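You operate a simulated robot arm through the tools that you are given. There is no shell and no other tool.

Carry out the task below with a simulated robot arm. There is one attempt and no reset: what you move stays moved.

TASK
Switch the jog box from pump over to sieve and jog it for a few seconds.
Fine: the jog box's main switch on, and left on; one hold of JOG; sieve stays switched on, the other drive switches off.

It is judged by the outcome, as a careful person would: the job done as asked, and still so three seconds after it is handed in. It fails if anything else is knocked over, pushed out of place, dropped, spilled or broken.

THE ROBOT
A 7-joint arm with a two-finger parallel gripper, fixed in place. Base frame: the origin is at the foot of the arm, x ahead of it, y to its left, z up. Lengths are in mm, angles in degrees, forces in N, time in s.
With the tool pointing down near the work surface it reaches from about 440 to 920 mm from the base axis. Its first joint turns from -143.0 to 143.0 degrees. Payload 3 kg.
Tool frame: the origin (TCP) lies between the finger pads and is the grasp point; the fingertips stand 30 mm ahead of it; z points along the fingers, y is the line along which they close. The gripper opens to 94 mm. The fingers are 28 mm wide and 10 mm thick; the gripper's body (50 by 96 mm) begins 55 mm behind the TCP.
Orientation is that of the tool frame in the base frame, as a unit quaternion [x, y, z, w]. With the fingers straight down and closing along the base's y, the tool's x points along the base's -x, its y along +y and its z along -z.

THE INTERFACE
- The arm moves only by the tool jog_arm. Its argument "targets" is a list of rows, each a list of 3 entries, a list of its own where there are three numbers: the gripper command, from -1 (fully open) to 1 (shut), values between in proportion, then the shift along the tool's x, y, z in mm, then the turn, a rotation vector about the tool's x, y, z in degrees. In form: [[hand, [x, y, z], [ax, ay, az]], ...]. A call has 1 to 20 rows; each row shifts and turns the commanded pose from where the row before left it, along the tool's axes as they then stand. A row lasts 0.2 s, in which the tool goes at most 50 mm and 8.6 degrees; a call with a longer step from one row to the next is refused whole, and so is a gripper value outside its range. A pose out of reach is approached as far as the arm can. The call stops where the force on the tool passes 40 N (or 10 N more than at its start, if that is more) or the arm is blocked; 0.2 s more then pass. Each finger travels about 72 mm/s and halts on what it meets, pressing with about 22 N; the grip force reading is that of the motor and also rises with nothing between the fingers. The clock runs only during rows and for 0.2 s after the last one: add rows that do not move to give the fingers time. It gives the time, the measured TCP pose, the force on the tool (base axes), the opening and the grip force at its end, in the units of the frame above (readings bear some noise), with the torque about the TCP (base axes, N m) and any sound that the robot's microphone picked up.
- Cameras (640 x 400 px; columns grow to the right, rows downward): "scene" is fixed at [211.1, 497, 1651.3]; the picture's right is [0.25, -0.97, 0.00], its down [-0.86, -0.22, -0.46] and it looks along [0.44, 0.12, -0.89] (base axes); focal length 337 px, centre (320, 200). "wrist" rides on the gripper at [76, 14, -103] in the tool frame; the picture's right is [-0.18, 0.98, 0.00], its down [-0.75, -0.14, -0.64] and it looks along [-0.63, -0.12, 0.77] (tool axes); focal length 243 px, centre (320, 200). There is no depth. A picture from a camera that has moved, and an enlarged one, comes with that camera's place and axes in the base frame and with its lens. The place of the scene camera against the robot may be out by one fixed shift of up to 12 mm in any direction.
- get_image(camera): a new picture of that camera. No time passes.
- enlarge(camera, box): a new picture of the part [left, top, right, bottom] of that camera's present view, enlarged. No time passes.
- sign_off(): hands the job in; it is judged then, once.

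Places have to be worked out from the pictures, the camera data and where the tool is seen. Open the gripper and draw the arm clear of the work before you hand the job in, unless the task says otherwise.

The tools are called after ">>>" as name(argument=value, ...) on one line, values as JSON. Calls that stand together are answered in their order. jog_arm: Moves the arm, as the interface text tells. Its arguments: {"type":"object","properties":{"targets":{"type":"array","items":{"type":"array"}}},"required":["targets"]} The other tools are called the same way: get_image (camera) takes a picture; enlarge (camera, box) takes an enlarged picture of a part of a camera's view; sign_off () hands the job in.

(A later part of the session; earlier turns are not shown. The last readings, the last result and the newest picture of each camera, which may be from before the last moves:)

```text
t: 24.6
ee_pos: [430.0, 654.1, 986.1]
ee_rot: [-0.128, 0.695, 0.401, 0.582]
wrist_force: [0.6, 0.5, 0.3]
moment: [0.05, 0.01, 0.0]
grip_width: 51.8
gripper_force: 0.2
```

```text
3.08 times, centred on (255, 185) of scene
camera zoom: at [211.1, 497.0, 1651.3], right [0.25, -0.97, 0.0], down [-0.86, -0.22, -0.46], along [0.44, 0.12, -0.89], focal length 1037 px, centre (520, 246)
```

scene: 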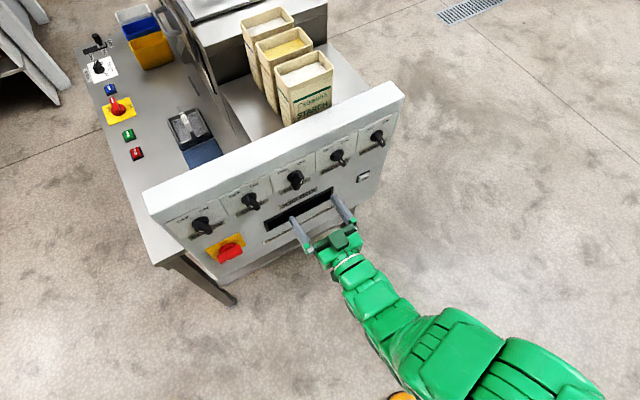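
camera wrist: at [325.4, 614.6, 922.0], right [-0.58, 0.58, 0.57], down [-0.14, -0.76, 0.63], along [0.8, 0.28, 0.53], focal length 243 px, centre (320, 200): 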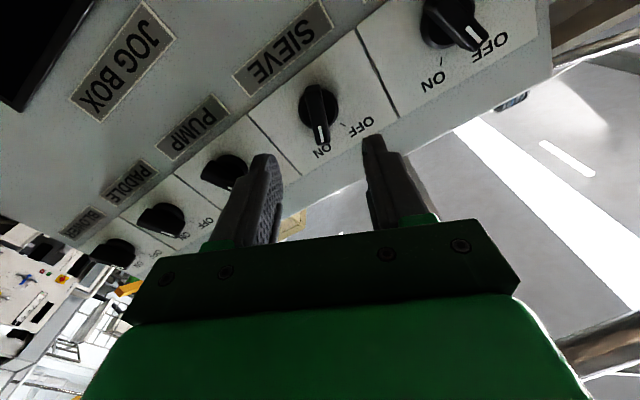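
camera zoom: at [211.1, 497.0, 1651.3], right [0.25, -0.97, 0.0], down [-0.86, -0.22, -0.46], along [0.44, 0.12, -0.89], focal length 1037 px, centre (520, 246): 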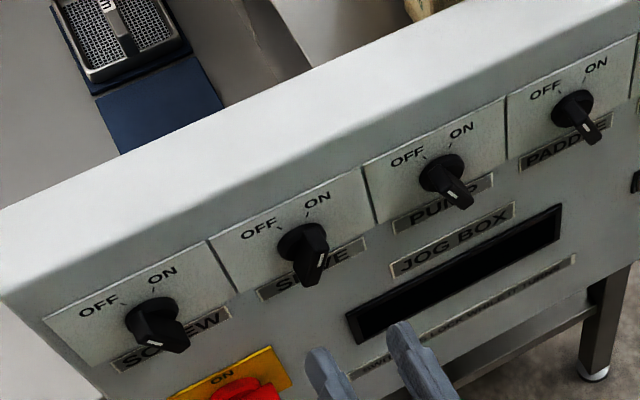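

Sieve now points to ON and pump to OFF. Next the main switch: I'll move in front of it (P≈−262, z≈800) at a safe standoff, fingers fully open.

>>> jog_arm(targets=[[-0.1, [0, 0, -15], [0, 0, 0]], [-0.4, [35.4, 2.9, 0], [0, 0, 0]], [-0.4, [35.4, 2.9, 0], [0, 0, 0]], [-0.4, [35.4, 2.9, 0], [0, 0, 0]], [-0.4, [35.4, 2.9, 0], [0, 0, 0]], [-0.4, [35.4, 2.9, 0], [0, 0, 0]], [-0.4, [35.4, 2.9, 0], [0, 0, 0]], [-0.4, [0, 0, 0], [0, 0, -8]], [-0.4, [0, 0, 0], [0, 0, -8]], [-0.4, [0, 0, 0], [0, 0, -8]], [-0.4, [0, 0, 0], [0, 0, 0]]])

>>> get_image(camera="wrist")

>>> get_image(camera="scene")

```text
t: 26.9
ee_pos: [345.1, 720.4, 799.3]
ee_rot: [-0.271, 0.654, 0.272, 0.652]
wrist_force: [1.3, -0.2, 0.3]
moment: [0.0, 0.03, -0.02]
grip_width: 65.8
gripper_force: 0.2
```

```text
taken
camera wrist: at [262.7, 656.8, 723.1], right [-0.7, 0.69, 0.18], down [-0.35, -0.55, 0.75], along [0.63, 0.46, 0.63], focal length 243 px, centre (320, 200)
```

wrist: 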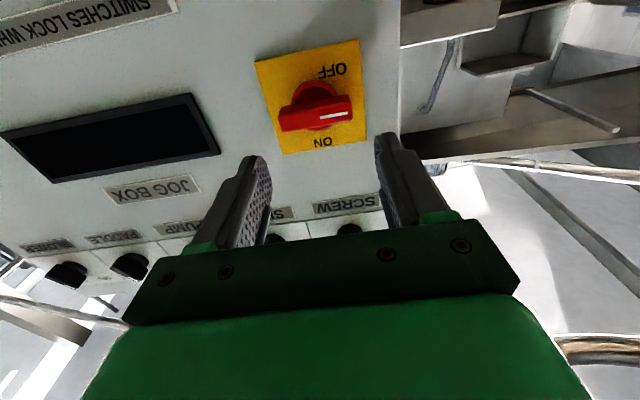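

```text
taken
```

scene: 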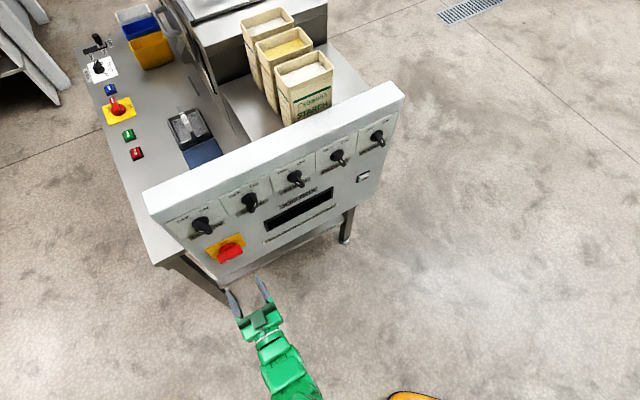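

I'm in front of the main switch with a clear view. Zooming in to read the labels and handle geometry.

>>> enlarge(camera="wrist", box=[240, 30, 380, 160])

```text
3.08 times, centred on (310, 95) of wrist
camera zoom: at [262.7, 656.8, 723.1], right [-0.7, 0.69, 0.18], down [-0.35, -0.55, 0.75], along [0.63, 0.46, 0.63], focal length 746 px, centre (351, 523)
```

zoom: 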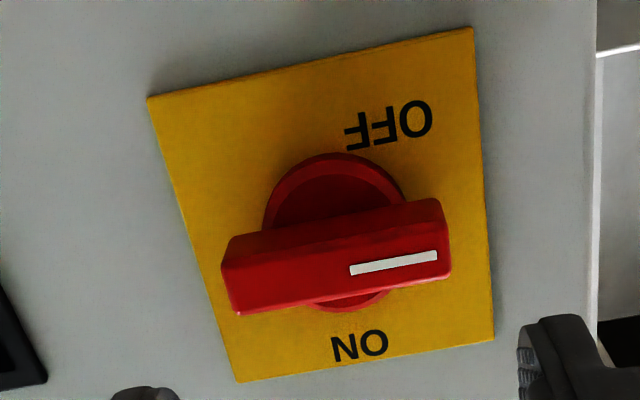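

Main axis computes to P≈−261, z≈800; handle ~61×15 mm, standing ~33 mm proud, pointer horizontal beside OFF, ON at top → needs 90° clockwise. I'll center on it and roll −90° so the fingers straddle the horizontal handle.

>>> jog_arm(targets=[[-0.4, [-0.7, -4.4, 0], [0, 0, 0]], [-0.4, [0, 0, 0], [0, 0, -8.2]], [-0.4, [0, 0, 0], [0, 0, -8.2]], [-0.4, [0, 0, 0], [0, 0, -8.2]], [-0.4, [0, 0, 0], [0, 0, -8.2]], [-0.4, [0, 0, 0], [0, 0, -8.2]], [-0.4, [0, 0, 0], [0, 0, -8.2]], [-0.4, [0, 0, 0], [0, 0, -8.2]], [-0.4, [0, 0, 0], [0, 0, -8.2]], [-0.4, [0, 0, 0], [0, 0, -8.2]], [-0.4, [0, 0, 0], [0, 0, -8.2]], [-0.4, [0, 0, 0], [0, 0, -8]], [-0.4, [0, 0, 0], [0, 0, 0]]])

>>> get_image(camera="wrist")

>>> enlarge(camera="wrist", box=[220, 60, 420, 230])

```text
t: 29.8
ee_pos: [348.4, 715.1, 799.8]
ee_rot: [-0.654, 0.27, -0.27, 0.654]
wrist_force: [0.4, 1.1, -0.2]
moment: [0.02, 0.01, 0.01]
grip_width: 65.9
gripper_force: 0.0
```

```text
taken
camera wrist: at [330.6, 589.5, 786.2], right [-0.13, 0.13, -0.98], down [-0.99, 0.08, 0.14], along [0.09, 0.99, 0.12], focal length 243 px, centre (320, 200)
```

wrist: 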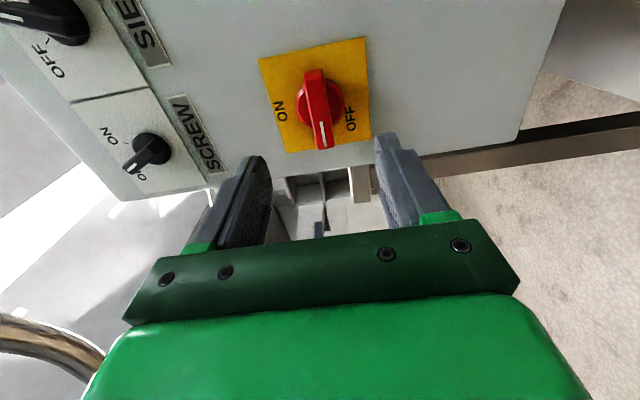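

```text
2.35 times, centred on (320, 145) of wrist
camera zoom: at [330.6, 589.5, 786.2], right [-0.13, 0.13, -0.98], down [-0.99, 0.08, 0.14], along [0.09, 0.99, 0.12], focal length 571 px, centre (320, 329)
```

zoom: 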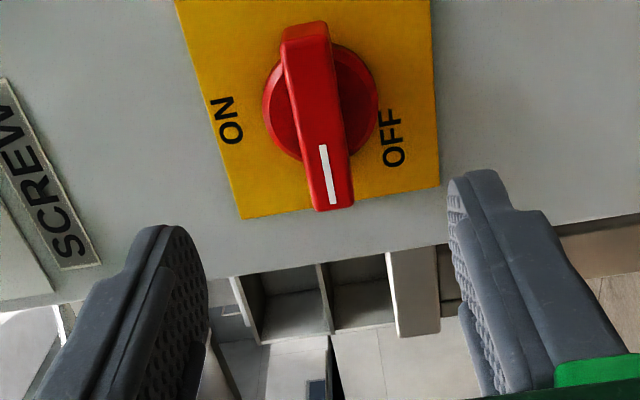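

Well centered on the main handle (within ~1.5 mm). Advancing 90 mm straight in, then narrowing the fingers to a loose fork around the handle.

>>> jog_arm(targets=[[-0.4, [-1.5, -1, 20], [0, 0, 0]], [-0.4, [0, 0, 20], [0, 0, 0]], [-0.4, [0, 0, 20], [0, 0, 0]], [-0.4, [0, 0, 15], [0, 0, 0]], [-0.4, [0, 0, 10], [0, 0, 0]], [-0.4, [0, 0, 5], [0, 0, 0]], [0.3, [0, 0, 0], [0, 0, 0]], [0.56, [0, 0, 0], [0, 0, 0]], [0.56, [0, 0, 0], [0, 0, 0]], [0.56, [0, 0, 0], [0, 0, 0]]])

>>> get_image(camera="wrist")

>>> enlarge(camera="wrist", box=[230, 90, 410, 230])

>>> enlarge(camera="scene", box=[160, 190, 300, 300])

```text
t: 31.9
ee_pos: [411.2, 779.6, 801.6]
ee_rot: [-0.654, 0.27, -0.269, 0.654]
wrist_force: [1.3, -0.8, 0.3]
moment: [0.0, -0.01, -0.02]
grip_width: 20.6
gripper_force: 0.0
```

```text
taken
camera wrist: at [392.2, 654.2, 787.6], right [-0.13, 0.13, -0.98], down [-0.99, 0.08, 0.14], along [0.09, 0.99, 0.12], focal length 243 px, centre (320, 200)
```

wrist: 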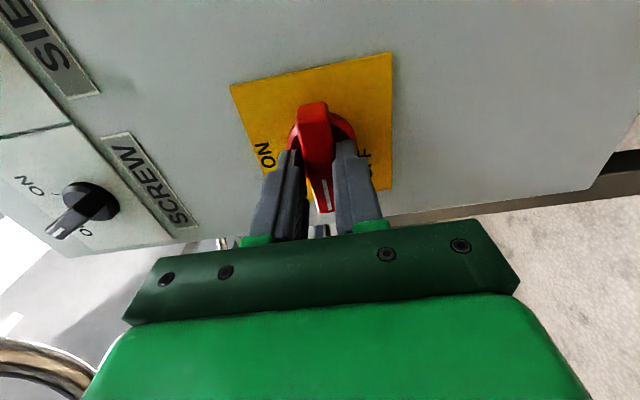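

```text
2.86 times, centred on (320, 160) of wrist
camera zoom: at [392.2, 654.2, 787.6], right [-0.13, 0.13, -0.98], down [-0.99, 0.08, 0.14], along [0.09, 0.99, 0.12], focal length 693 px, centre (320, 314)
```

zoom: 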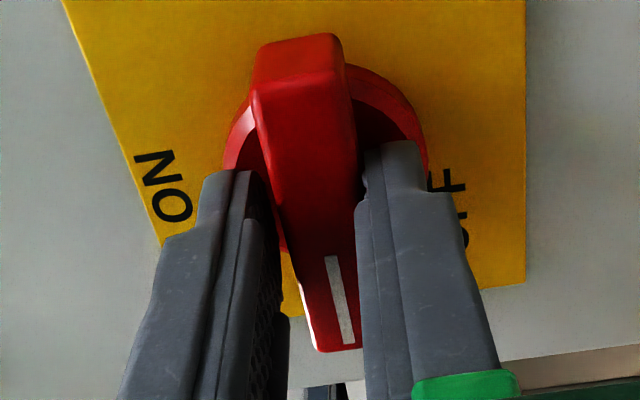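

```text
3.64 times, centred on (230, 245) of scene
camera zoom: at [211.1, 497.0, 1651.3], right [0.25, -0.97, 0.0], down [-0.86, -0.22, -0.46], along [0.44, 0.12, -0.89], focal length 1225 px, centre (647, 36)
```

zoom: 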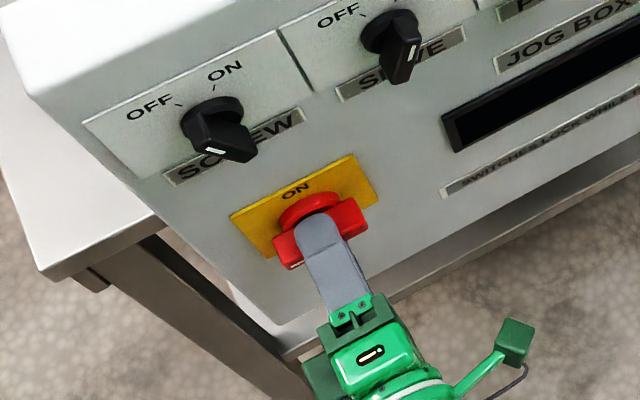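

Fork is around the main handle with no load. Rotating clockwise ~91° in 7° steps toward ON.

>>> jog_arm(targets=[[0.56, [0, 0, 0], [0, 0, 7]], [0.56, [0, 0, 0], [0, 0, 7]], [0.56, [0, 0, 0], [0, 0, 7]], [0.56, [0, 0, 0], [0, 0, 7]], [0.56, [0, 0, 0], [0, 0, 7]], [0.56, [0, 0, 0], [0, 0, 7]], [0.56, [0, 0, 0], [0, 0, 7]], [0.56, [0, 0, 0], [0, 0, 7]], [0.56, [0, 0, 0], [0, 0, 7]], [0.56, [0, 0, 0], [0, 0, 7]], [0.56, [0, 0, 0], [0, 0, 7]], [0.56, [0, 0, 0], [0, 0, 7]], [0.56, [0, 0, 0], [0, 0, 7]], [0.56, [0, 0, 0], [0, 0, 0]]])

>>> get_image(camera="wrist")

>>> enlarge(camera="scene", box=[160, 170, 300, 280])

```text
t: 35.0
ee_pos: [411.7, 778.9, 801.2]
ee_rot: [-0.265, 0.656, 0.278, 0.65]
wrist_force: [0.1, 0.3, 0.0]
moment: [-0.02, 0.03, -0.02]
grip_width: 20.8
gripper_force: 0.1
```

```text
taken
camera wrist: at [327.8, 718.1, 725.7], right [-0.69, 0.69, 0.2], down [-0.34, -0.56, 0.75], along [0.63, 0.45, 0.63], focal length 243 px, centre (320, 200)
```

wrist: 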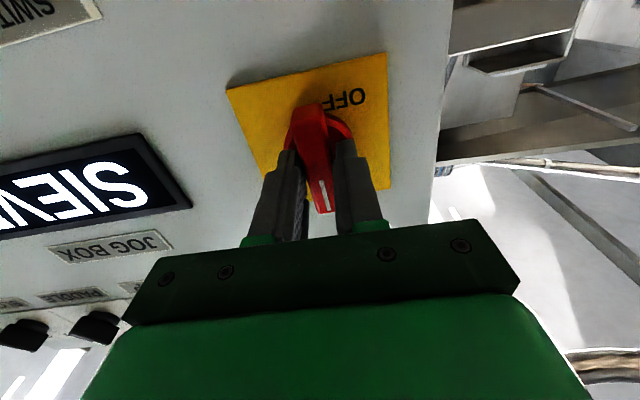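

```text
3.64 times, centred on (230, 225) of scene
camera zoom: at [211.1, 497.0, 1651.3], right [0.25, -0.97, 0.0], down [-0.86, -0.22, -0.46], along [0.44, 0.12, -0.89], focal length 1225 px, centre (647, 109)
```

zoom: 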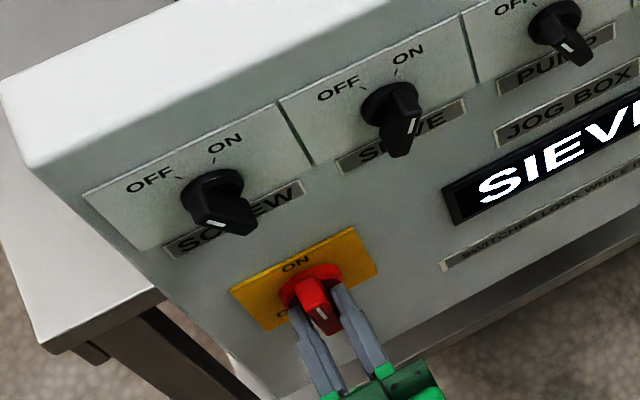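

The display lit up and shows "SIEVE" — main is ON. I'll nudge 5° further to be sure it's fully seated at its stop, watching the force, then back the nudge off.

>>> jog_arm(targets=[[0.56, [0, 0, 0], [0, 0, 3]], [0.56, [0, 0, 0], [0, 0, 3]], [0.56, [0, 0, 0], [0, 0, 0]]])

>>> enlarge(camera="wrist", box=[230, 50, 410, 230])

```text
t: 35.8
ee_pos: [412.9, 780.1, 801.5]
ee_rot: [-0.23, 0.669, 0.312, 0.635]
wrist_force: [0.7, -0.9, -0.4]
moment: [-0.02, 0.0, -0.05]
grip_width: 20.9
gripper_force: 0.4
```

```text
2.22 times, centred on (320, 140) of wrist
camera zoom: at [322.6, 723.8, 727.9], right [-0.67, 0.67, 0.31], down [-0.29, -0.62, 0.73], along [0.68, 0.4, 0.61], focal length 539 px, centre (320, 333)
```

zoom: 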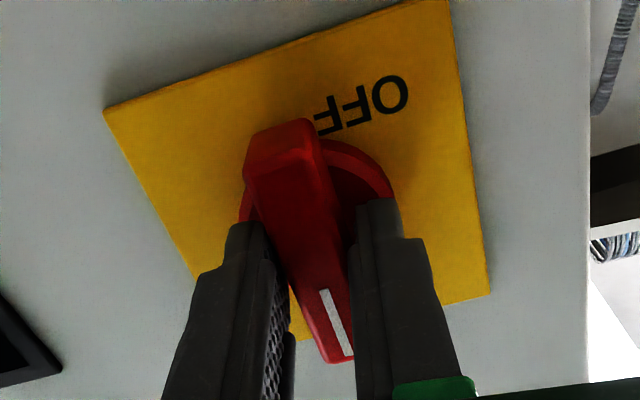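

Handle sits vertical at ON with negligible load, display live. Relaxing, opening and backing straight out.

>>> jog_arm(targets=[[0.56, [0, 0, 0], [0, 0, -5]], [0, [0, 0, 0], [0, 0, 0]], [-0.1, [0, 0, 0], [0, 0, 0]], [-0.1, [0, 0, -25], [0, 0, 0]], [-0.1, [0, 0, -25], [0, 0, 0]], [-0.1, [0, 0, -25], [0, 0, 0]], [-0.1, [0, 0, -20], [0, 0, 0]], [-0.1, [0, 0, 0], [0, 0, 0]]])

>>> get_image(camera="wrist")

>>> enlarge(camera="scene", box=[140, 80, 410, 290])

```text
t: 37.5
ee_pos: [343.8, 712.9, 800.1]
ee_rot: [-0.259, 0.658, 0.284, 0.647]
wrist_force: [-0.4, -0.1, 0.4]
moment: [-0.01, 0.01, -0.01]
grip_width: 51.7
gripper_force: 0.1
```

```text
taken
camera wrist: at [259.2, 651.7, 725.6], right [-0.69, 0.69, 0.22], down [-0.33, -0.57, 0.75], along [0.64, 0.44, 0.63], focal length 243 px, centre (320, 200)
```

wrist: 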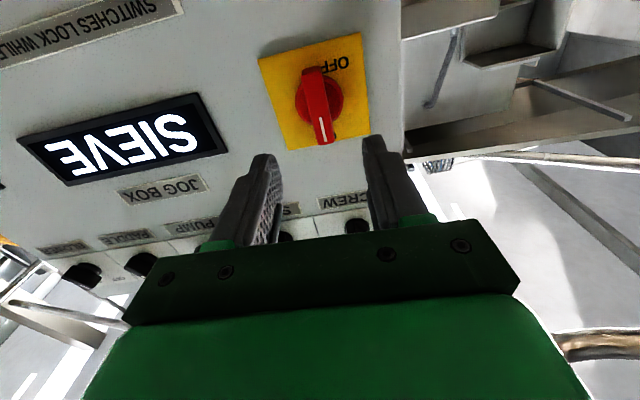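

```text
1.90 times, centred on (275, 185) of scene
camera zoom: at [211.1, 497.0, 1651.3], right [0.25, -0.97, 0.0], down [-0.86, -0.22, -0.46], along [0.44, 0.12, -0.89], focal length 642 px, centre (406, 229)
```

zoom: 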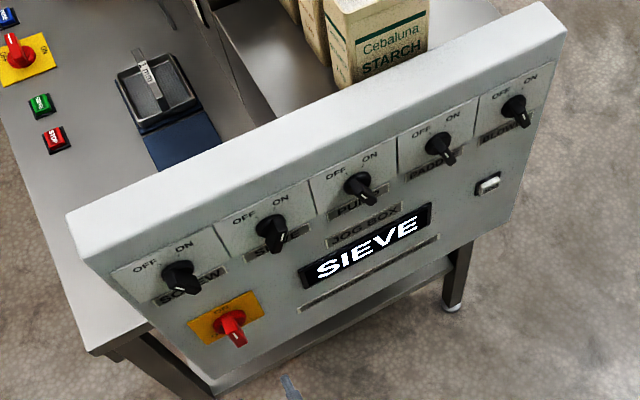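

Panel reads SIEVE with main ON, pump OFF. Now I slide right along the panel (still ~110 mm off it) to the JOG button column and close the fingers.

>>> jog_arm(targets=[[0.3, [0, 0, 0], [0, 0, -2.1]], [1, [0, -30, 0], [0, 0, 0]], [1, [0, -40, 0], [0, 0, 0]], [1, [0, -40, 0], [0, 0, 0]], [1, [0, -40, 0], [0, 0, 0]], [1, [0, -40, 0], [0, 0, 0]], [1, [0, -40, 0], [0, 0, 0]], [1, [0, -40, 0], [0, 0, 0]], [1, [0, -40, 0], [0, 0, 0]], [1, [0, -40, 0], [0, 0, 0]], [1, [0, -40, 0], [0, 0, 0]], [1, [0, -40, 0], [0, 0, 0]], [1, [0, 0, 0], [0, 0, 0]]])

>>> get_image(camera="wrist")

>>> get_image(camera="scene")

```text
t: 40.4
ee_pos: [649.8, 409.6, 802.6]
ee_rot: [-0.27, 0.654, 0.271, 0.653]
wrist_force: [0.0, -0.8, 0.5]
moment: [0.03, 0.01, 0.01]
grip_width: 0.0
gripper_force: 22.6
```

```text
taken
camera wrist: at [566.8, 345.2, 727.8], right [-0.7, 0.69, 0.18], down [-0.35, -0.55, 0.75], along [0.63, 0.46, 0.63], focal length 243 px, centre (320, 200)
```

wrist: 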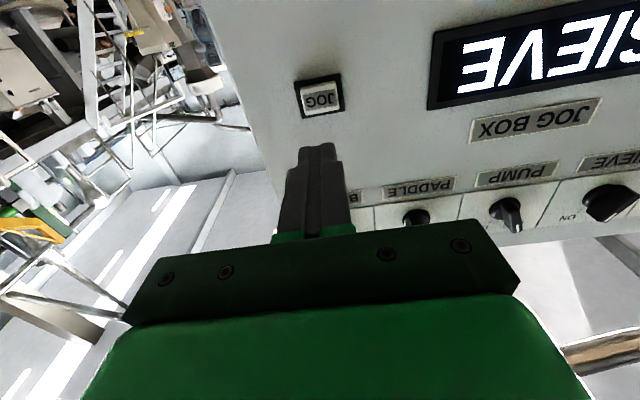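

```text
taken
```

scene: 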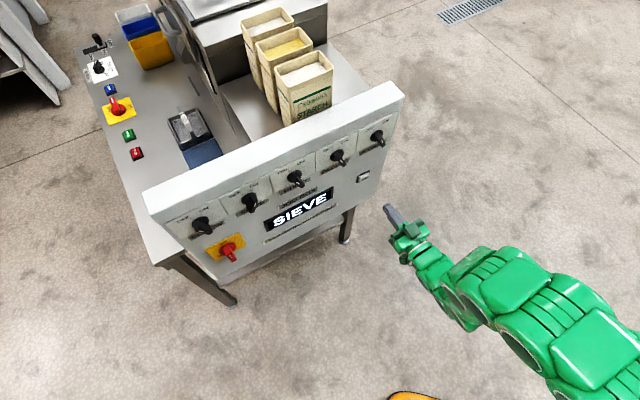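

In front of the JOG button with fingers shut. Zooming in to locate the button precisely.

>>> enlarge(camera="wrist", box=[270, 50, 390, 160])

>>> enlarge(camera="scene", box=[340, 150, 400, 200])

```text
3.64 times, centred on (330, 105) of wrist
camera zoom: at [566.8, 345.2, 727.8], right [-0.7, 0.69, 0.18], down [-0.35, -0.55, 0.75], along [0.63, 0.46, 0.63], focal length 882 px, centre (284, 546)
```

zoom: 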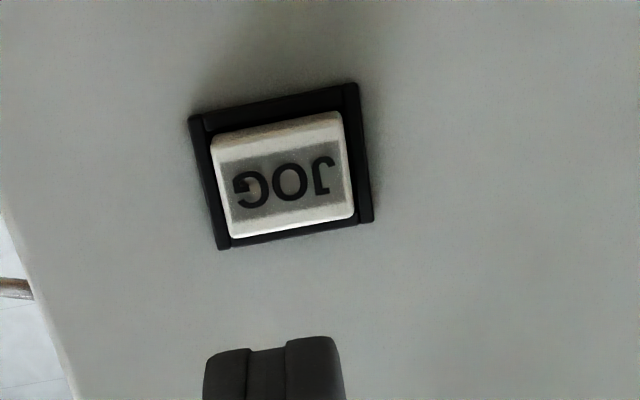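

```text
8.00 times, centred on (370, 175) of scene
camera zoom: at [211.1, 497.0, 1651.3], right [0.25, -0.97, 0.0], down [-0.86, -0.22, -0.46], along [0.44, 0.12, -0.89], focal length 2695 px, centre (-80, 400)
```

zoom: 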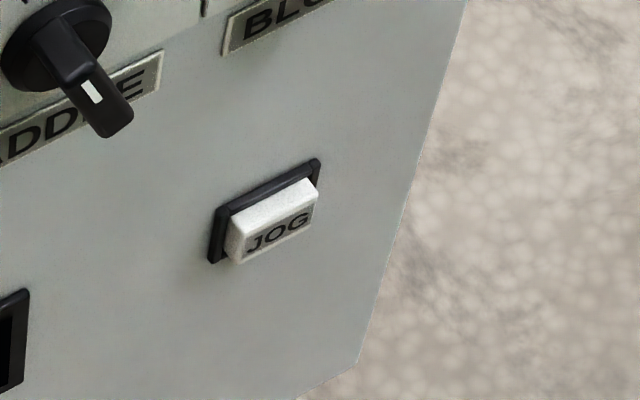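

Button face center is at P≈168.8, z≈798.4, face roughly 868–876 mm out. I'll align to it and advance to about 10 mm short of the face, then inspect.

>>> jog_arm(targets=[[1, [4.2, 1, 0], [0, 0, 0]], [1, [0, 0, 20], [0, 0, 0]], [1, [0, 0, 20], [0, 0, 0]], [1, [0, 0, 20], [0, 0, 0]], [1, [0, 0, 16], [0, 0, 0]], [1, [0, 0, 0], [0, 0, 0]]])

>>> get_image(camera="wrist")

>>> enlarge(camera="wrist", box=[260, 80, 380, 180])

>>> enlarge(camera="scene", box=[330, 140, 410, 210])

```text
t: 41.8
ee_pos: [703.6, 463.3, 796.6]
ee_rot: [-0.271, 0.654, 0.27, 0.652]
wrist_force: [-0.5, -0.1, 0.6]
moment: [-0.04, -0.02, -0.02]
grip_width: 0.0
gripper_force: 21.7
```

```text
taken
camera wrist: at [620.8, 400.0, 721.2], right [-0.7, 0.69, 0.18], down [-0.35, -0.55, 0.75], along [0.63, 0.46, 0.63], focal length 243 px, centre (320, 200)
```

wrist: 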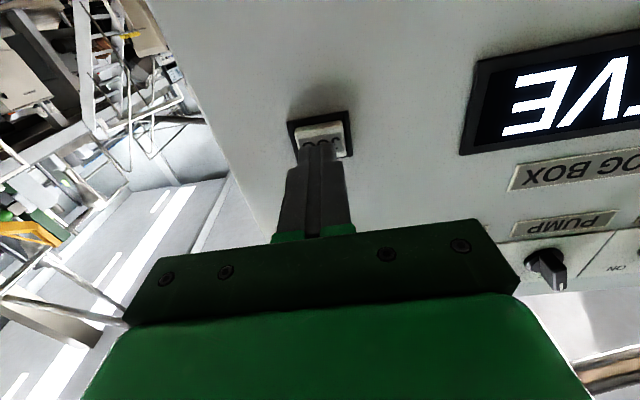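

```text
4.00 times, centred on (320, 130) of wrist
camera zoom: at [620.8, 400.0, 721.2], right [-0.7, 0.69, 0.18], down [-0.35, -0.55, 0.75], along [0.63, 0.46, 0.63], focal length 970 px, centre (320, 480)
```

zoom: 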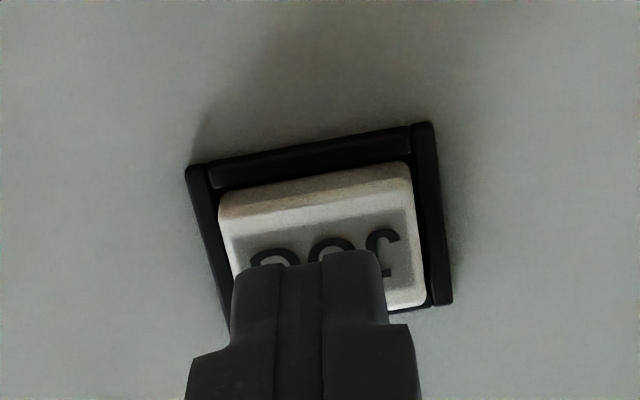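

```text
5.71 times, centred on (370, 175) of scene
camera zoom: at [211.1, 497.0, 1651.3], right [0.25, -0.97, 0.0], down [-0.86, -0.22, -0.46], along [0.44, 0.12, -0.89], focal length 1925 px, centre (34, 343)
```

zoom: 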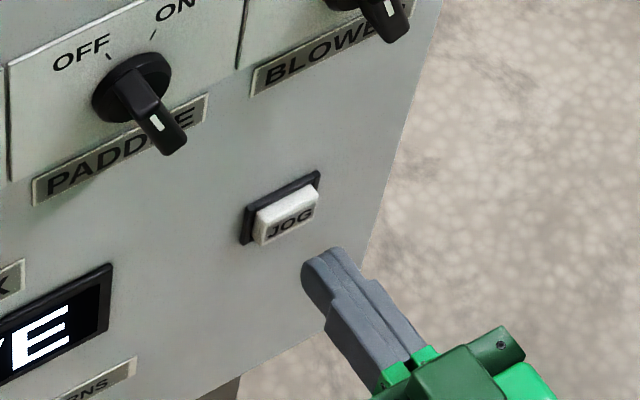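

Tips are ~15 mm from the button face and centered within ~2 mm. I'll correct slightly and creep in, watching the force.

>>> jog_arm(targets=[[1, [-1.5, 0.8, 3], [0, 0, 0]], [1, [0, 0, 3], [0, 0, 0]], [1, [0, 0, 2], [0, 0, 0]], [1, [0, 0, 2], [0, 0, 0]], [1, [0, 0, 0], [0, 0, 0]]])

>>> enlarge(camera="wrist", box=[260, 80, 380, 180])

>>> enlarge(camera="scene", box=[330, 140, 410, 210])

```text
t: 43.0
ee_pos: [709.1, 470.6, 797.9]
ee_rot: [-0.271, 0.653, 0.271, 0.653]
wrist_force: [0.1, -0.7, 0.2]
moment: [0.01, 0.01, 0.0]
grip_width: 0.1
gripper_force: 21.8
```

```text
4.00 times, centred on (320, 130) of wrist
camera zoom: at [626.3, 408.8, 722.4], right [-0.7, 0.69, 0.18], down [-0.35, -0.55, 0.75], along [0.63, 0.46, 0.63], focal length 970 px, centre (320, 480)
```

zoom: 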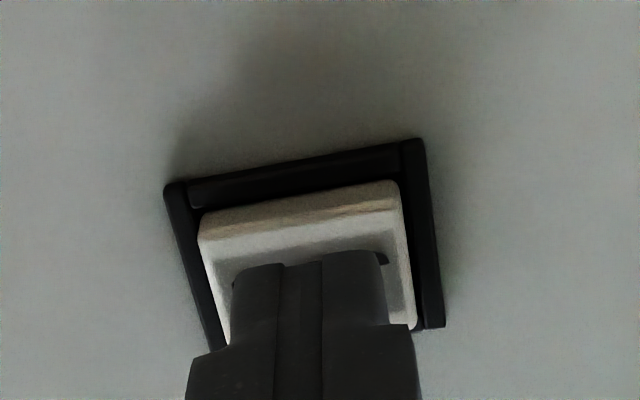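

```text
5.71 times, centred on (370, 175) of scene
camera zoom: at [211.1, 497.0, 1651.3], right [0.25, -0.97, 0.0], down [-0.86, -0.22, -0.46], along [0.44, 0.12, -0.89], focal length 1925 px, centre (34, 343)
```

zoom: 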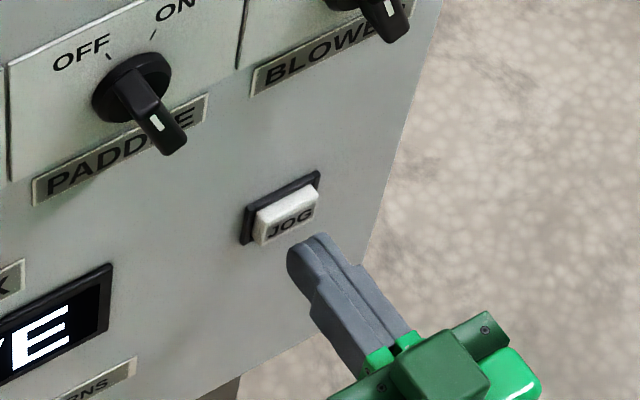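

Still no contact at tip D≈864. Continuing to creep in 1.5 mm steps.

>>> jog_arm(targets=[[1, [0, 0, 1.5], [0, 0, 0]], [1, [0, 0, 1.5], [0, 0, 0]], [1, [0, 0, 1.5], [0, 0, 0]]])

```text
t: 43.8
ee_pos: [712.8, 473.9, 797.2]
ee_rot: [-0.271, 0.653, 0.271, 0.653]
wrist_force: [-0.2, 0.5, -0.6]
moment: [-0.03, -0.01, -0.02]
grip_width: 0.0
gripper_force: 22.1
```

No contact yet (tip D≈869). Continuing in small steps.

>>> jog_arm(targets=[[1, [0, 0, 1.5], [0, 0, 0]], [1, [0, 0, 1.5], [0, 0, 0]]])

>>> enlarge(camera="wrist", box=[260, 80, 380, 180])

>>> enlarge(camera="scene", box=[330, 140, 410, 210])

```text
t: 44.4
ee_pos: [714.5, 476.7, 797.2]
ee_rot: [-0.271, 0.653, 0.271, 0.653]
wrist_force: [-0.1, -1.0, 0.3]
moment: [0.0, 0.01, 0.0]
grip_width: 0.1
gripper_force: 22.1
```

```text
4.00 times, centred on (320, 130) of wrist
camera zoom: at [631.6, 414.0, 722.3], right [-0.7, 0.69, 0.18], down [-0.35, -0.55, 0.75], along [0.63, 0.46, 0.63], focal length 970 px, centre (320, 480)
```

zoom: 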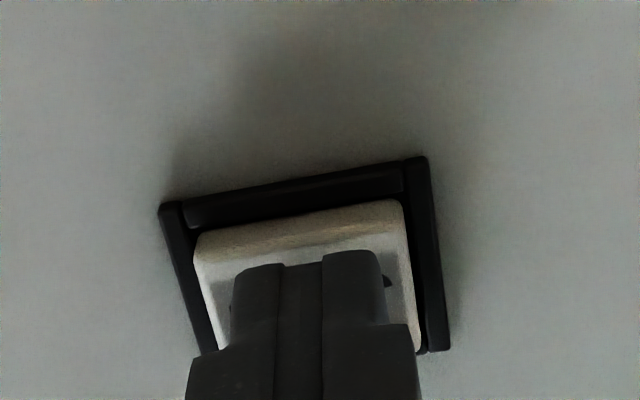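

```text
5.71 times, centred on (370, 175) of scene
camera zoom: at [211.1, 497.0, 1651.3], right [0.25, -0.97, 0.0], down [-0.86, -0.22, -0.46], along [0.44, 0.12, -0.89], focal length 1925 px, centre (34, 343)
```

zoom: 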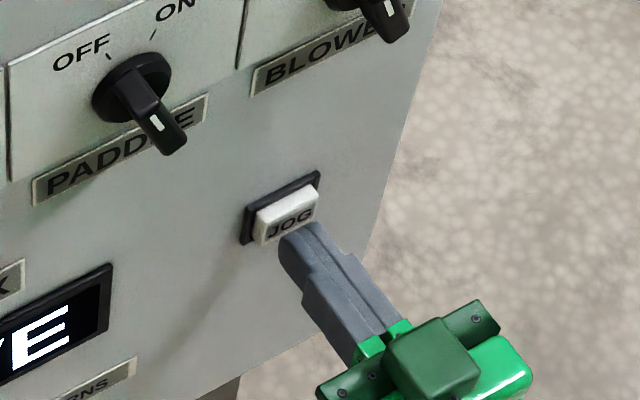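

Nearly touching; the tip looks ~2–3 mm low relative to the cap so I raise 2 mm while creeping in.

>>> jog_arm(targets=[[1, [-2.5, 0, 0], [0, 0, 0]], [1, [0, 0, 1.5], [0, 0, 0]], [1, [0, 0, 1.5], [0, 0, 0]]])

```text
t: 45.1
ee_pos: [716.0, 478.7, 799.4]
ee_rot: [-0.271, 0.653, 0.271, 0.653]
wrist_force: [0.2, 0.4, 0.4]
moment: [-0.03, 0.02, 0.01]
grip_width: 0.0
gripper_force: 22.1
```

Tip D≈875, still free. Continuing in 1 mm steps to find contact.

>>> jog_arm(targets=[[1, [0, 0, 1], [0, 0, 0]], [1, [0, 0, 1], [0, 0, 0]], [1, [0, 0, 1], [0, 0, 0]]])

>>> enlarge(camera="wrist", box=[260, 80, 380, 180])

>>> enlarge(camera="scene", box=[250, 140, 410, 240])

```text
t: 46.0
ee_pos: [717.4, 481.1, 800.4]
ee_rot: [-0.271, 0.653, 0.271, 0.653]
wrist_force: [0.2, -0.2, -0.4]
moment: [0.01, 0.0, 0.0]
grip_width: 0.0
gripper_force: 22.1
```

```text
4.00 times, centred on (320, 130) of wrist
camera zoom: at [635.5, 418.3, 724.5], right [-0.7, 0.69, 0.18], down [-0.35, -0.55, 0.75], along [0.63, 0.46, 0.63], focal length 970 px, centre (320, 480)
```

zoom: 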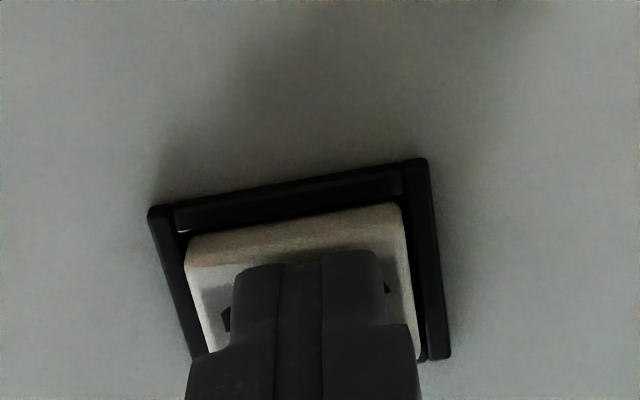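

```text
4.00 times, centred on (330, 190) of scene
camera zoom: at [211.1, 497.0, 1651.3], right [0.25, -0.97, 0.0], down [-0.86, -0.22, -0.46], along [0.44, 0.12, -0.89], focal length 1348 px, centre (280, 240)
```

zoom: 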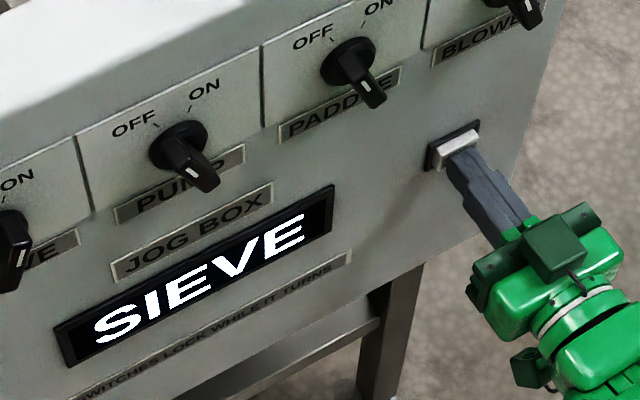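

Still no contact at tip D≈877.5; display shows SIEVE, everything stable. Continuing in 1 mm steps.

>>> jog_arm(targets=[[1, [0.5, 0, 1], [0, 0, 0]], [1, [0, 0, 1], [0, 0, 0]], [1, [0, 0, 1], [0, 0, 0]]])

```text
t: 46.8
ee_pos: [721.7, 483.6, 799.0]
ee_rot: [-0.272, 0.654, 0.272, 0.652]
wrist_force: [-0.9, -3.1, -0.9]
moment: [-0.01, 0.0, -0.03]
grip_width: 0.0
gripper_force: 21.8
heard: click
```

Heard a click with ~3 N resistance — the button has engaged. Checking the display, then I'll press slightly firmer and hold.

>>> enlarge(camera="scene", box=[250, 140, 410, 240])

>>> get_image(camera="wrist")

```text
4.00 times, centred on (330, 190) of scene
camera zoom: at [211.1, 497.0, 1651.3], right [0.25, -0.97, 0.0], down [-0.86, -0.22, -0.46], along [0.44, 0.12, -0.89], focal length 1348 px, centre (280, 240)
```

zoom: 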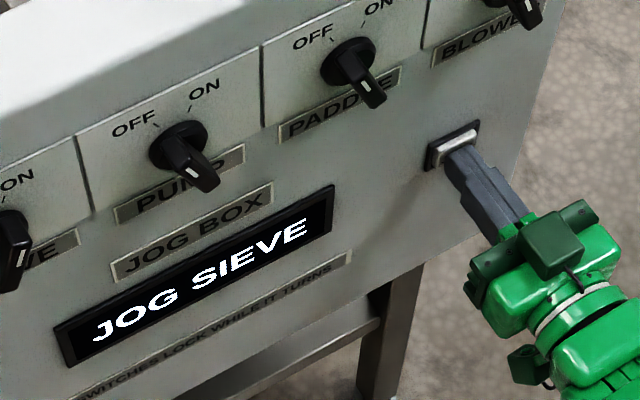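

```text
taken
camera wrist: at [637.6, 420.4, 724.2], right [-0.7, 0.69, 0.18], down [-0.35, -0.55, 0.75], along [0.63, 0.46, 0.63], focal length 243 px, centre (320, 200)
```

wrist: 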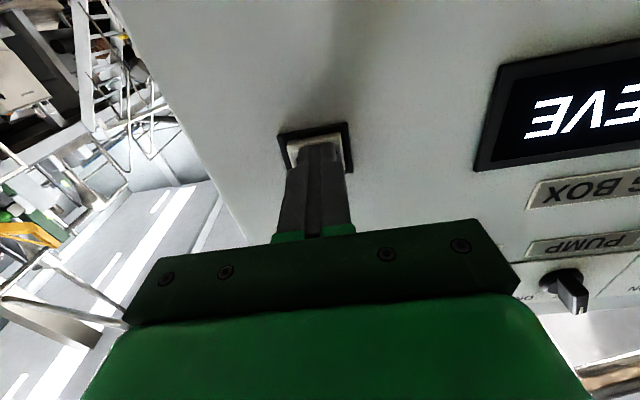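

The display reads "JOG SIEVE" — it's jogging. I press 1 mm deeper for a secure hold and keep still for about 3.4 s.

>>> jog_arm(targets=[[1, [0, 0, 1], [0, 0, 0]], [1, [0, 0, 0], [0, 0, 0]], [1, [0, 0, 0], [0, 0, 0]], [1, [0, 0, 0], [0, 0, 0]], [1, [0, 0, 0], [0, 0, 0]], [1, [0, 0, 0], [0, 0, 0]], [1, [0, 0, 0], [0, 0, 0]], [1, [0, 0, 0], [0, 0, 0]], [1, [0, 0, 0], [0, 0, 0]], [1, [0, 0, 0], [0, 0, 0]], [1, [0, 0, 0], [0, 0, 0]], [1, [0, 0, 0], [0, 0, 0]], [1, [0, 0, 0], [0, 0, 0]], [1, [0, 0, 0], [0, 0, 0]], [1, [0, 0, 0], [0, 0, 0]], [1, [0, 0, 0], [0, 0, 0]]])

>>> enlarge(camera="scene", box=[250, 140, 410, 240])

```text
t: 50.1
ee_pos: [721.6, 483.4, 799.9]
ee_rot: [-0.271, 0.653, 0.271, 0.653]
wrist_force: [-4.1, -1.9, -0.4]
moment: [-0.04, 0.0, 0.03]
grip_width: 0.0
gripper_force: 21.8
```

```text
4.00 times, centred on (330, 190) of scene
camera zoom: at [211.1, 497.0, 1651.3], right [0.25, -0.97, 0.0], down [-0.86, -0.22, -0.46], along [0.44, 0.12, -0.89], focal length 1348 px, centre (280, 240)
```

zoom: 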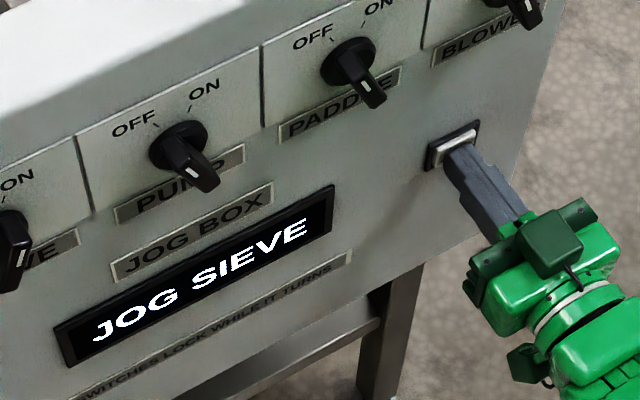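

Held continuously ~3.5 s, still showing JOG SIEVE. Now I release by backing straight off in one smooth motion.

>>> jog_arm(targets=[[1, [0, 0, -20], [0, 0, 0]], [1, [0, 0, -30], [0, 0, 0]], [1, [0, 0, -30], [0, 0, 0]], [1, [0, 0, -40], [0, 0, 0]], [1, [0, 0, 0], [0, 0, 0]]])

>>> enlarge(camera="scene", box=[140, 80, 410, 290])

>>> get_image(camera="wrist")

```text
t: 51.4
ee_pos: [635.5, 398.0, 800.2]
ee_rot: [-0.271, 0.653, 0.271, 0.653]
wrist_force: [0.8, 0.2, 0.7]
moment: [0.0, 0.0, -0.01]
grip_width: 0.0
gripper_force: 22.4
```

```text
1.90 times, centred on (275, 185) of scene
camera zoom: at [211.1, 497.0, 1651.3], right [0.25, -0.97, 0.0], down [-0.86, -0.22, -0.46], along [0.44, 0.12, -0.89], focal length 642 px, centre (406, 229)
```

zoom: 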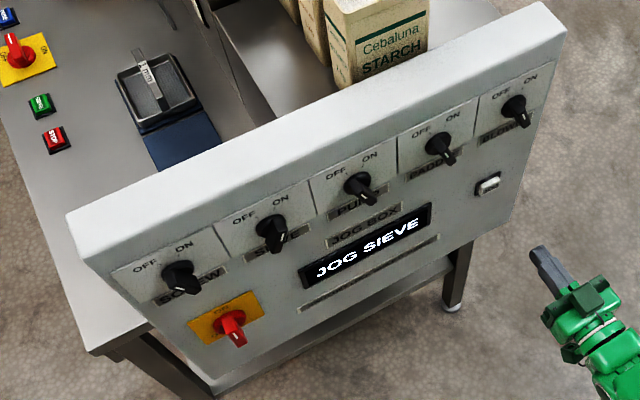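

```text
taken
camera wrist: at [552.3, 335.7, 724.8], right [-0.7, 0.69, 0.18], down [-0.35, -0.55, 0.75], along [0.63, 0.46, 0.63], focal length 243 px, centre (320, 200)
```

wrist: 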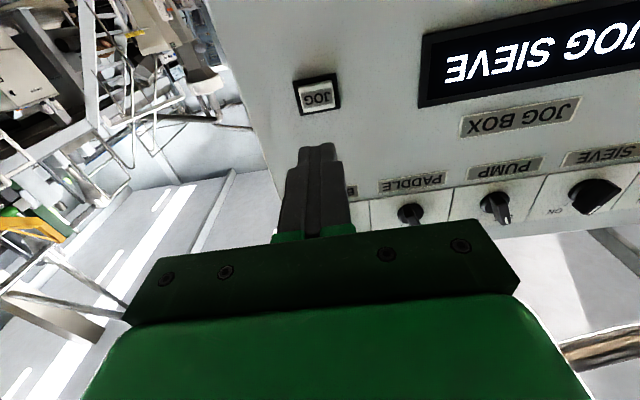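

The display still says JOG SIEVE after release; it may be coasting down or the button may be sticking. Checking the button closely, and letting a second pass while opening the fingers away from the panel.

>>> enlarge(camera="wrist", box=[270, 50, 390, 160])

>>> jog_arm(targets=[[0.5, [0, 0, 0], [0, 0, 0]], [0, [0, 0, 0], [0, 0, 0]], [0, [0, 0, 0], [0, 0, 0]], [0, [0, 0, 0], [0, 0, 0]], [0, [0, 0, 0], [0, 0, 0]]])

>>> enlarge(camera="scene", box=[250, 140, 410, 240])

```text
3.64 times, centred on (330, 105) of wrist
camera zoom: at [552.3, 335.7, 724.8], right [-0.7, 0.69, 0.18], down [-0.35, -0.55, 0.75], along [0.63, 0.46, 0.63], focal length 882 px, centre (284, 546)
```

zoom: 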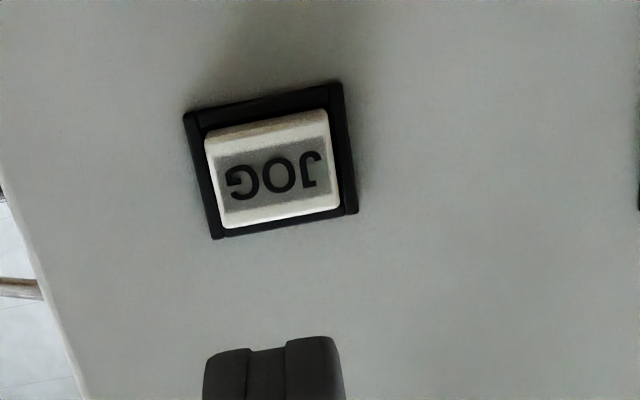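

```text
t: 52.5
ee_pos: [635.7, 398.6, 799.9]
ee_rot: [-0.271, 0.653, 0.271, 0.653]
wrist_force: [-0.4, 0.1, -0.4]
moment: [-0.02, -0.01, -0.01]
grip_width: 47.1
gripper_force: 0.2
```

```text
4.00 times, centred on (330, 190) of scene
camera zoom: at [211.1, 497.0, 1651.3], right [0.25, -0.97, 0.0], down [-0.86, -0.22, -0.46], along [0.44, 0.12, -0.89], focal length 1348 px, centre (280, 240)
```

zoom: 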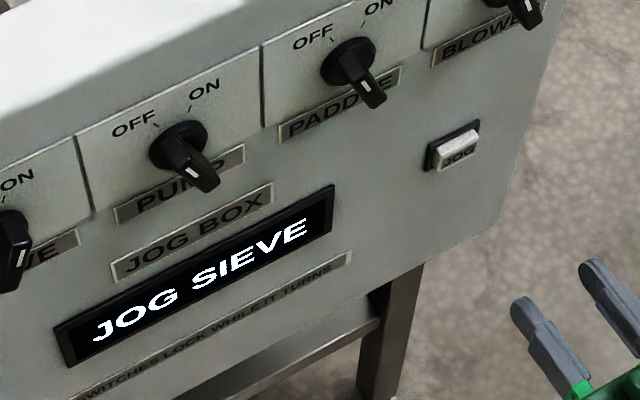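

The cap has returned to its proud position. I'll back the arm further away while more time passes, then check whether the display changes.

>>> jog_arm(targets=[[0, [0, 0, -20], [0, 0, 0]], [-0.5, [0, 0, -20], [0, 0, 0]], [-1, [0, 0, -20], [0, 0, 0]], [-1, [0, 0, -20], [0, 0, 0]], [-1, [0, 0, 0], [0, 0, 0]], [-1, [0, 0, 0], [0, 0, 0]], [-1, [0, 0, 0], [0, 0, 0]], [-1, [0, 0, 0], [0, 0, 0]], [-1, [0, 0, 0], [0, 0, 0]], [-1, [0, 0, 0], [0, 0, 0]]])

>>> get_image(camera="scene")

>>> enlarge(camera="scene", box=[140, 80, 410, 290])

>>> get_image(camera="wrist")

```text
t: 54.8
ee_pos: [581.0, 342.5, 799.9]
ee_rot: [-0.271, 0.654, 0.271, 0.653]
wrist_force: [-0.6, 1.0, -0.6]
moment: [0.0, 0.0, 0.03]
grip_width: 94.0
gripper_force: 0.1
```

```text
taken
```

scene: 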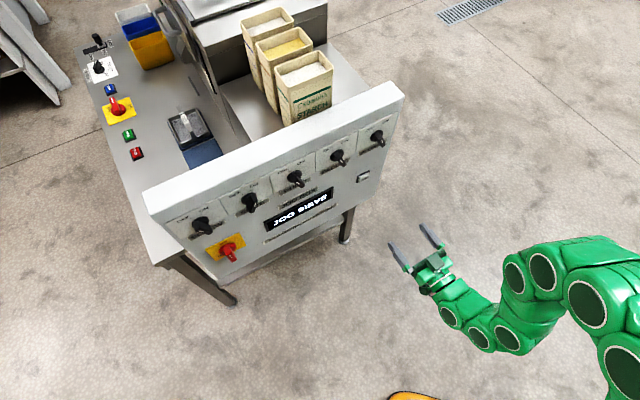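

```text
1.90 times, centred on (275, 185) of scene
camera zoom: at [211.1, 497.0, 1651.3], right [0.25, -0.97, 0.0], down [-0.86, -0.22, -0.46], along [0.44, 0.12, -0.89], focal length 642 px, centre (406, 229)
```

zoom: 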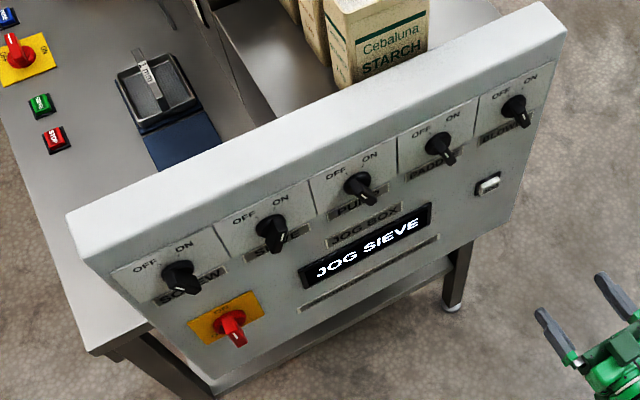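

```text
taken
camera wrist: at [498.4, 279.4, 724.2], right [-0.7, 0.69, 0.18], down [-0.35, -0.55, 0.75], along [0.63, 0.46, 0.63], focal length 243 px, centre (320, 200)
```

wrist: 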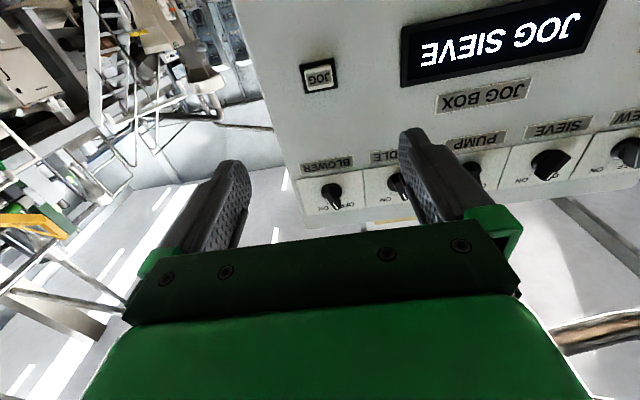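

Knobs: sieve ON, all others OFF, main ON, button out; the display still reads JOG SIEVE 4 s after release. I'll wait a few more seconds to see whether it returns (coast-down) or is just a latched message.

>>> jog_arm(targets=[[-1, [0, 0, 0], [0, 0, 0]], [-1, [0, 0, 0], [0, 0, 0]], [-1, [0, 0, 0], [0, 0, 0]], [-1, [0, 0, 0], [0, 0, 0]], [-1, [0, 0, 0], [0, 0, 0]], [-1, [0, 0, 0], [0, 0, 0]], [-1, [0, 0, 0], [0, 0, 0]], [-1, [0, 0, 0], [0, 0, 0]], [-1, [0, 0, 0], [0, 0, 0]], [-1, [0, 0, 0], [0, 0, 0]], [-1, [0, 0, 0], [0, 0, 0]], [-1, [0, 0, 0], [0, 0, 0]], [-1, [0, 0, 0], [0, 0, 0]], [-1, [0, 0, 0], [0, 0, 0]], [-1, [0, 0, 0], [0, 0, 0]]])

>>> enlarge(camera="scene", box=[140, 80, 410, 290])

>>> enlarge(camera="wrist", box=[280, 0, 440, 120])

```text
t: 58.0
ee_pos: [581.0, 342.1, 801.1]
ee_rot: [-0.272, 0.653, 0.272, 0.653]
wrist_force: [-0.1, -0.4, 0.7]
moment: [-0.03, -0.01, -0.01]
grip_width: 94.1
gripper_force: 0.0
```

```text
1.90 times, centred on (275, 185) of scene
camera zoom: at [211.1, 497.0, 1651.3], right [0.25, -0.97, 0.0], down [-0.86, -0.22, -0.46], along [0.44, 0.12, -0.89], focal length 642 px, centre (406, 229)
```

zoom: 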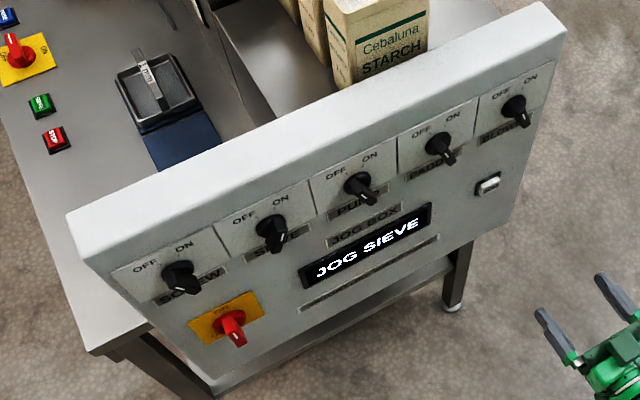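

```text
3.33 times, centred on (360, 60) of wrist
camera zoom: at [498.4, 279.4, 724.2], right [-0.7, 0.69, 0.18], down [-0.35, -0.55, 0.75], along [0.63, 0.46, 0.63], focal length 809 px, centre (187, 667)
```

zoom: 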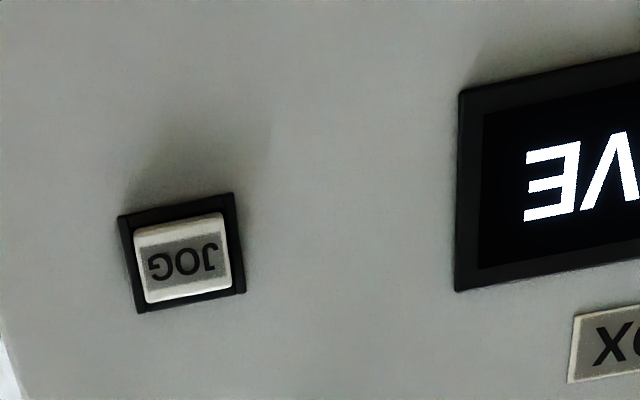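

Switch states are all as wanted and the button is released (cap fully out), so the message appears to be the box's latched report of the last jog; pressing again would exceed the one hold. I'll raise and fold the arm clear toward its starting pose, and look at the panel once more.

>>> jog_arm(targets=[[-1, [-35, 0, 0], [0, 0, 0]], [-1, [-40, 0, 0], [0, 0, 0]], [-1, [-40, 0, 0], [0, 0, 0]], [-1, [-40, 0, 0], [0, 0, 0]], [-1, [-40, 0, 0], [0, 0, 0]], [-1, [-40, 0, 0], [0, 0, 0]], [-1, [-40, 0, 0], [0, 0, 0]], [-1, [0, 0, 0], [0, 8, 0]], [-1, [0, 0, 0], [0, 8, 0]], [-1, [0, 0, 0], [0, 8, 0]], [-1, [0, 0, 0], [0, 8, 0]], [-1, [0, 0, 0], [0, 8, 0]], [-1, [0, 0, 0], [0, 8, 0]], [-1, [0, 0, 0], [0, 8, 0]], [-1, [0, 0, 0], [0, 8, 0]], [-1, [0, 0, 0], [0, 8, 0]], [-1, [0, 0, 0], [0, 8, 0]], [-1, [0, 0, 0], [0, 8, 0]], [-1, [0, 0, 0], [0, 0, 0]]])

>>> get_image(camera="scene")

>>> enlarge(camera="scene", box=[140, 80, 410, 290])

```text
t: 62.0
ee_pos: [582.1, 347.6, 820.5]
ee_rot: [-0.383, 0.922, 0.02, 0.046]
wrist_force: [0.8, -0.3, 0.2]
moment: [0.03, 0.02, 0.0]
grip_width: 94.1
gripper_force: 0.1
out of reach, approached as far as the arm can: row 2, 3, 4, 5, 6, 7, 8, 9
```

```text
taken
```

scene: 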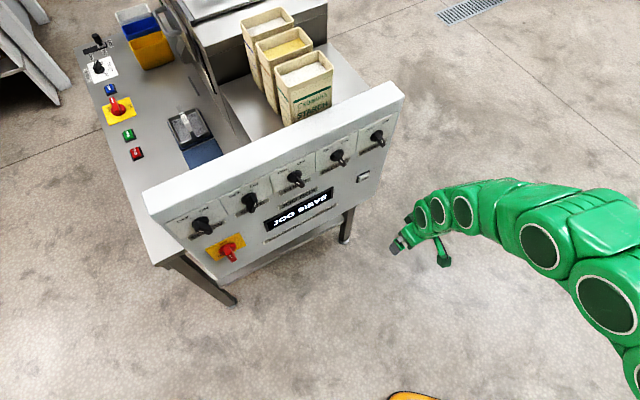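

```text
1.90 times, centred on (275, 185) of scene
camera zoom: at [211.1, 497.0, 1651.3], right [0.25, -0.97, 0.0], down [-0.86, -0.22, -0.46], along [0.44, 0.12, -0.89], focal length 642 px, centre (406, 229)
```

zoom: 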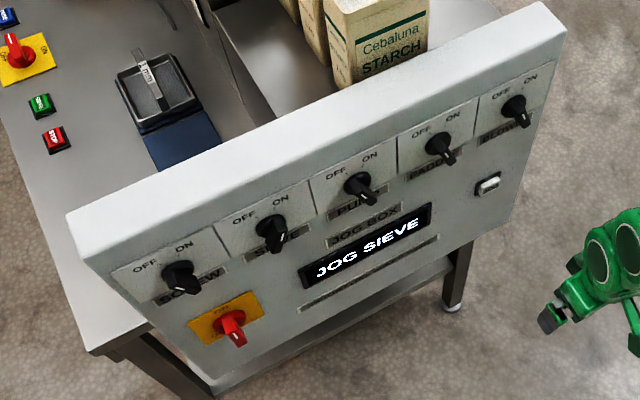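

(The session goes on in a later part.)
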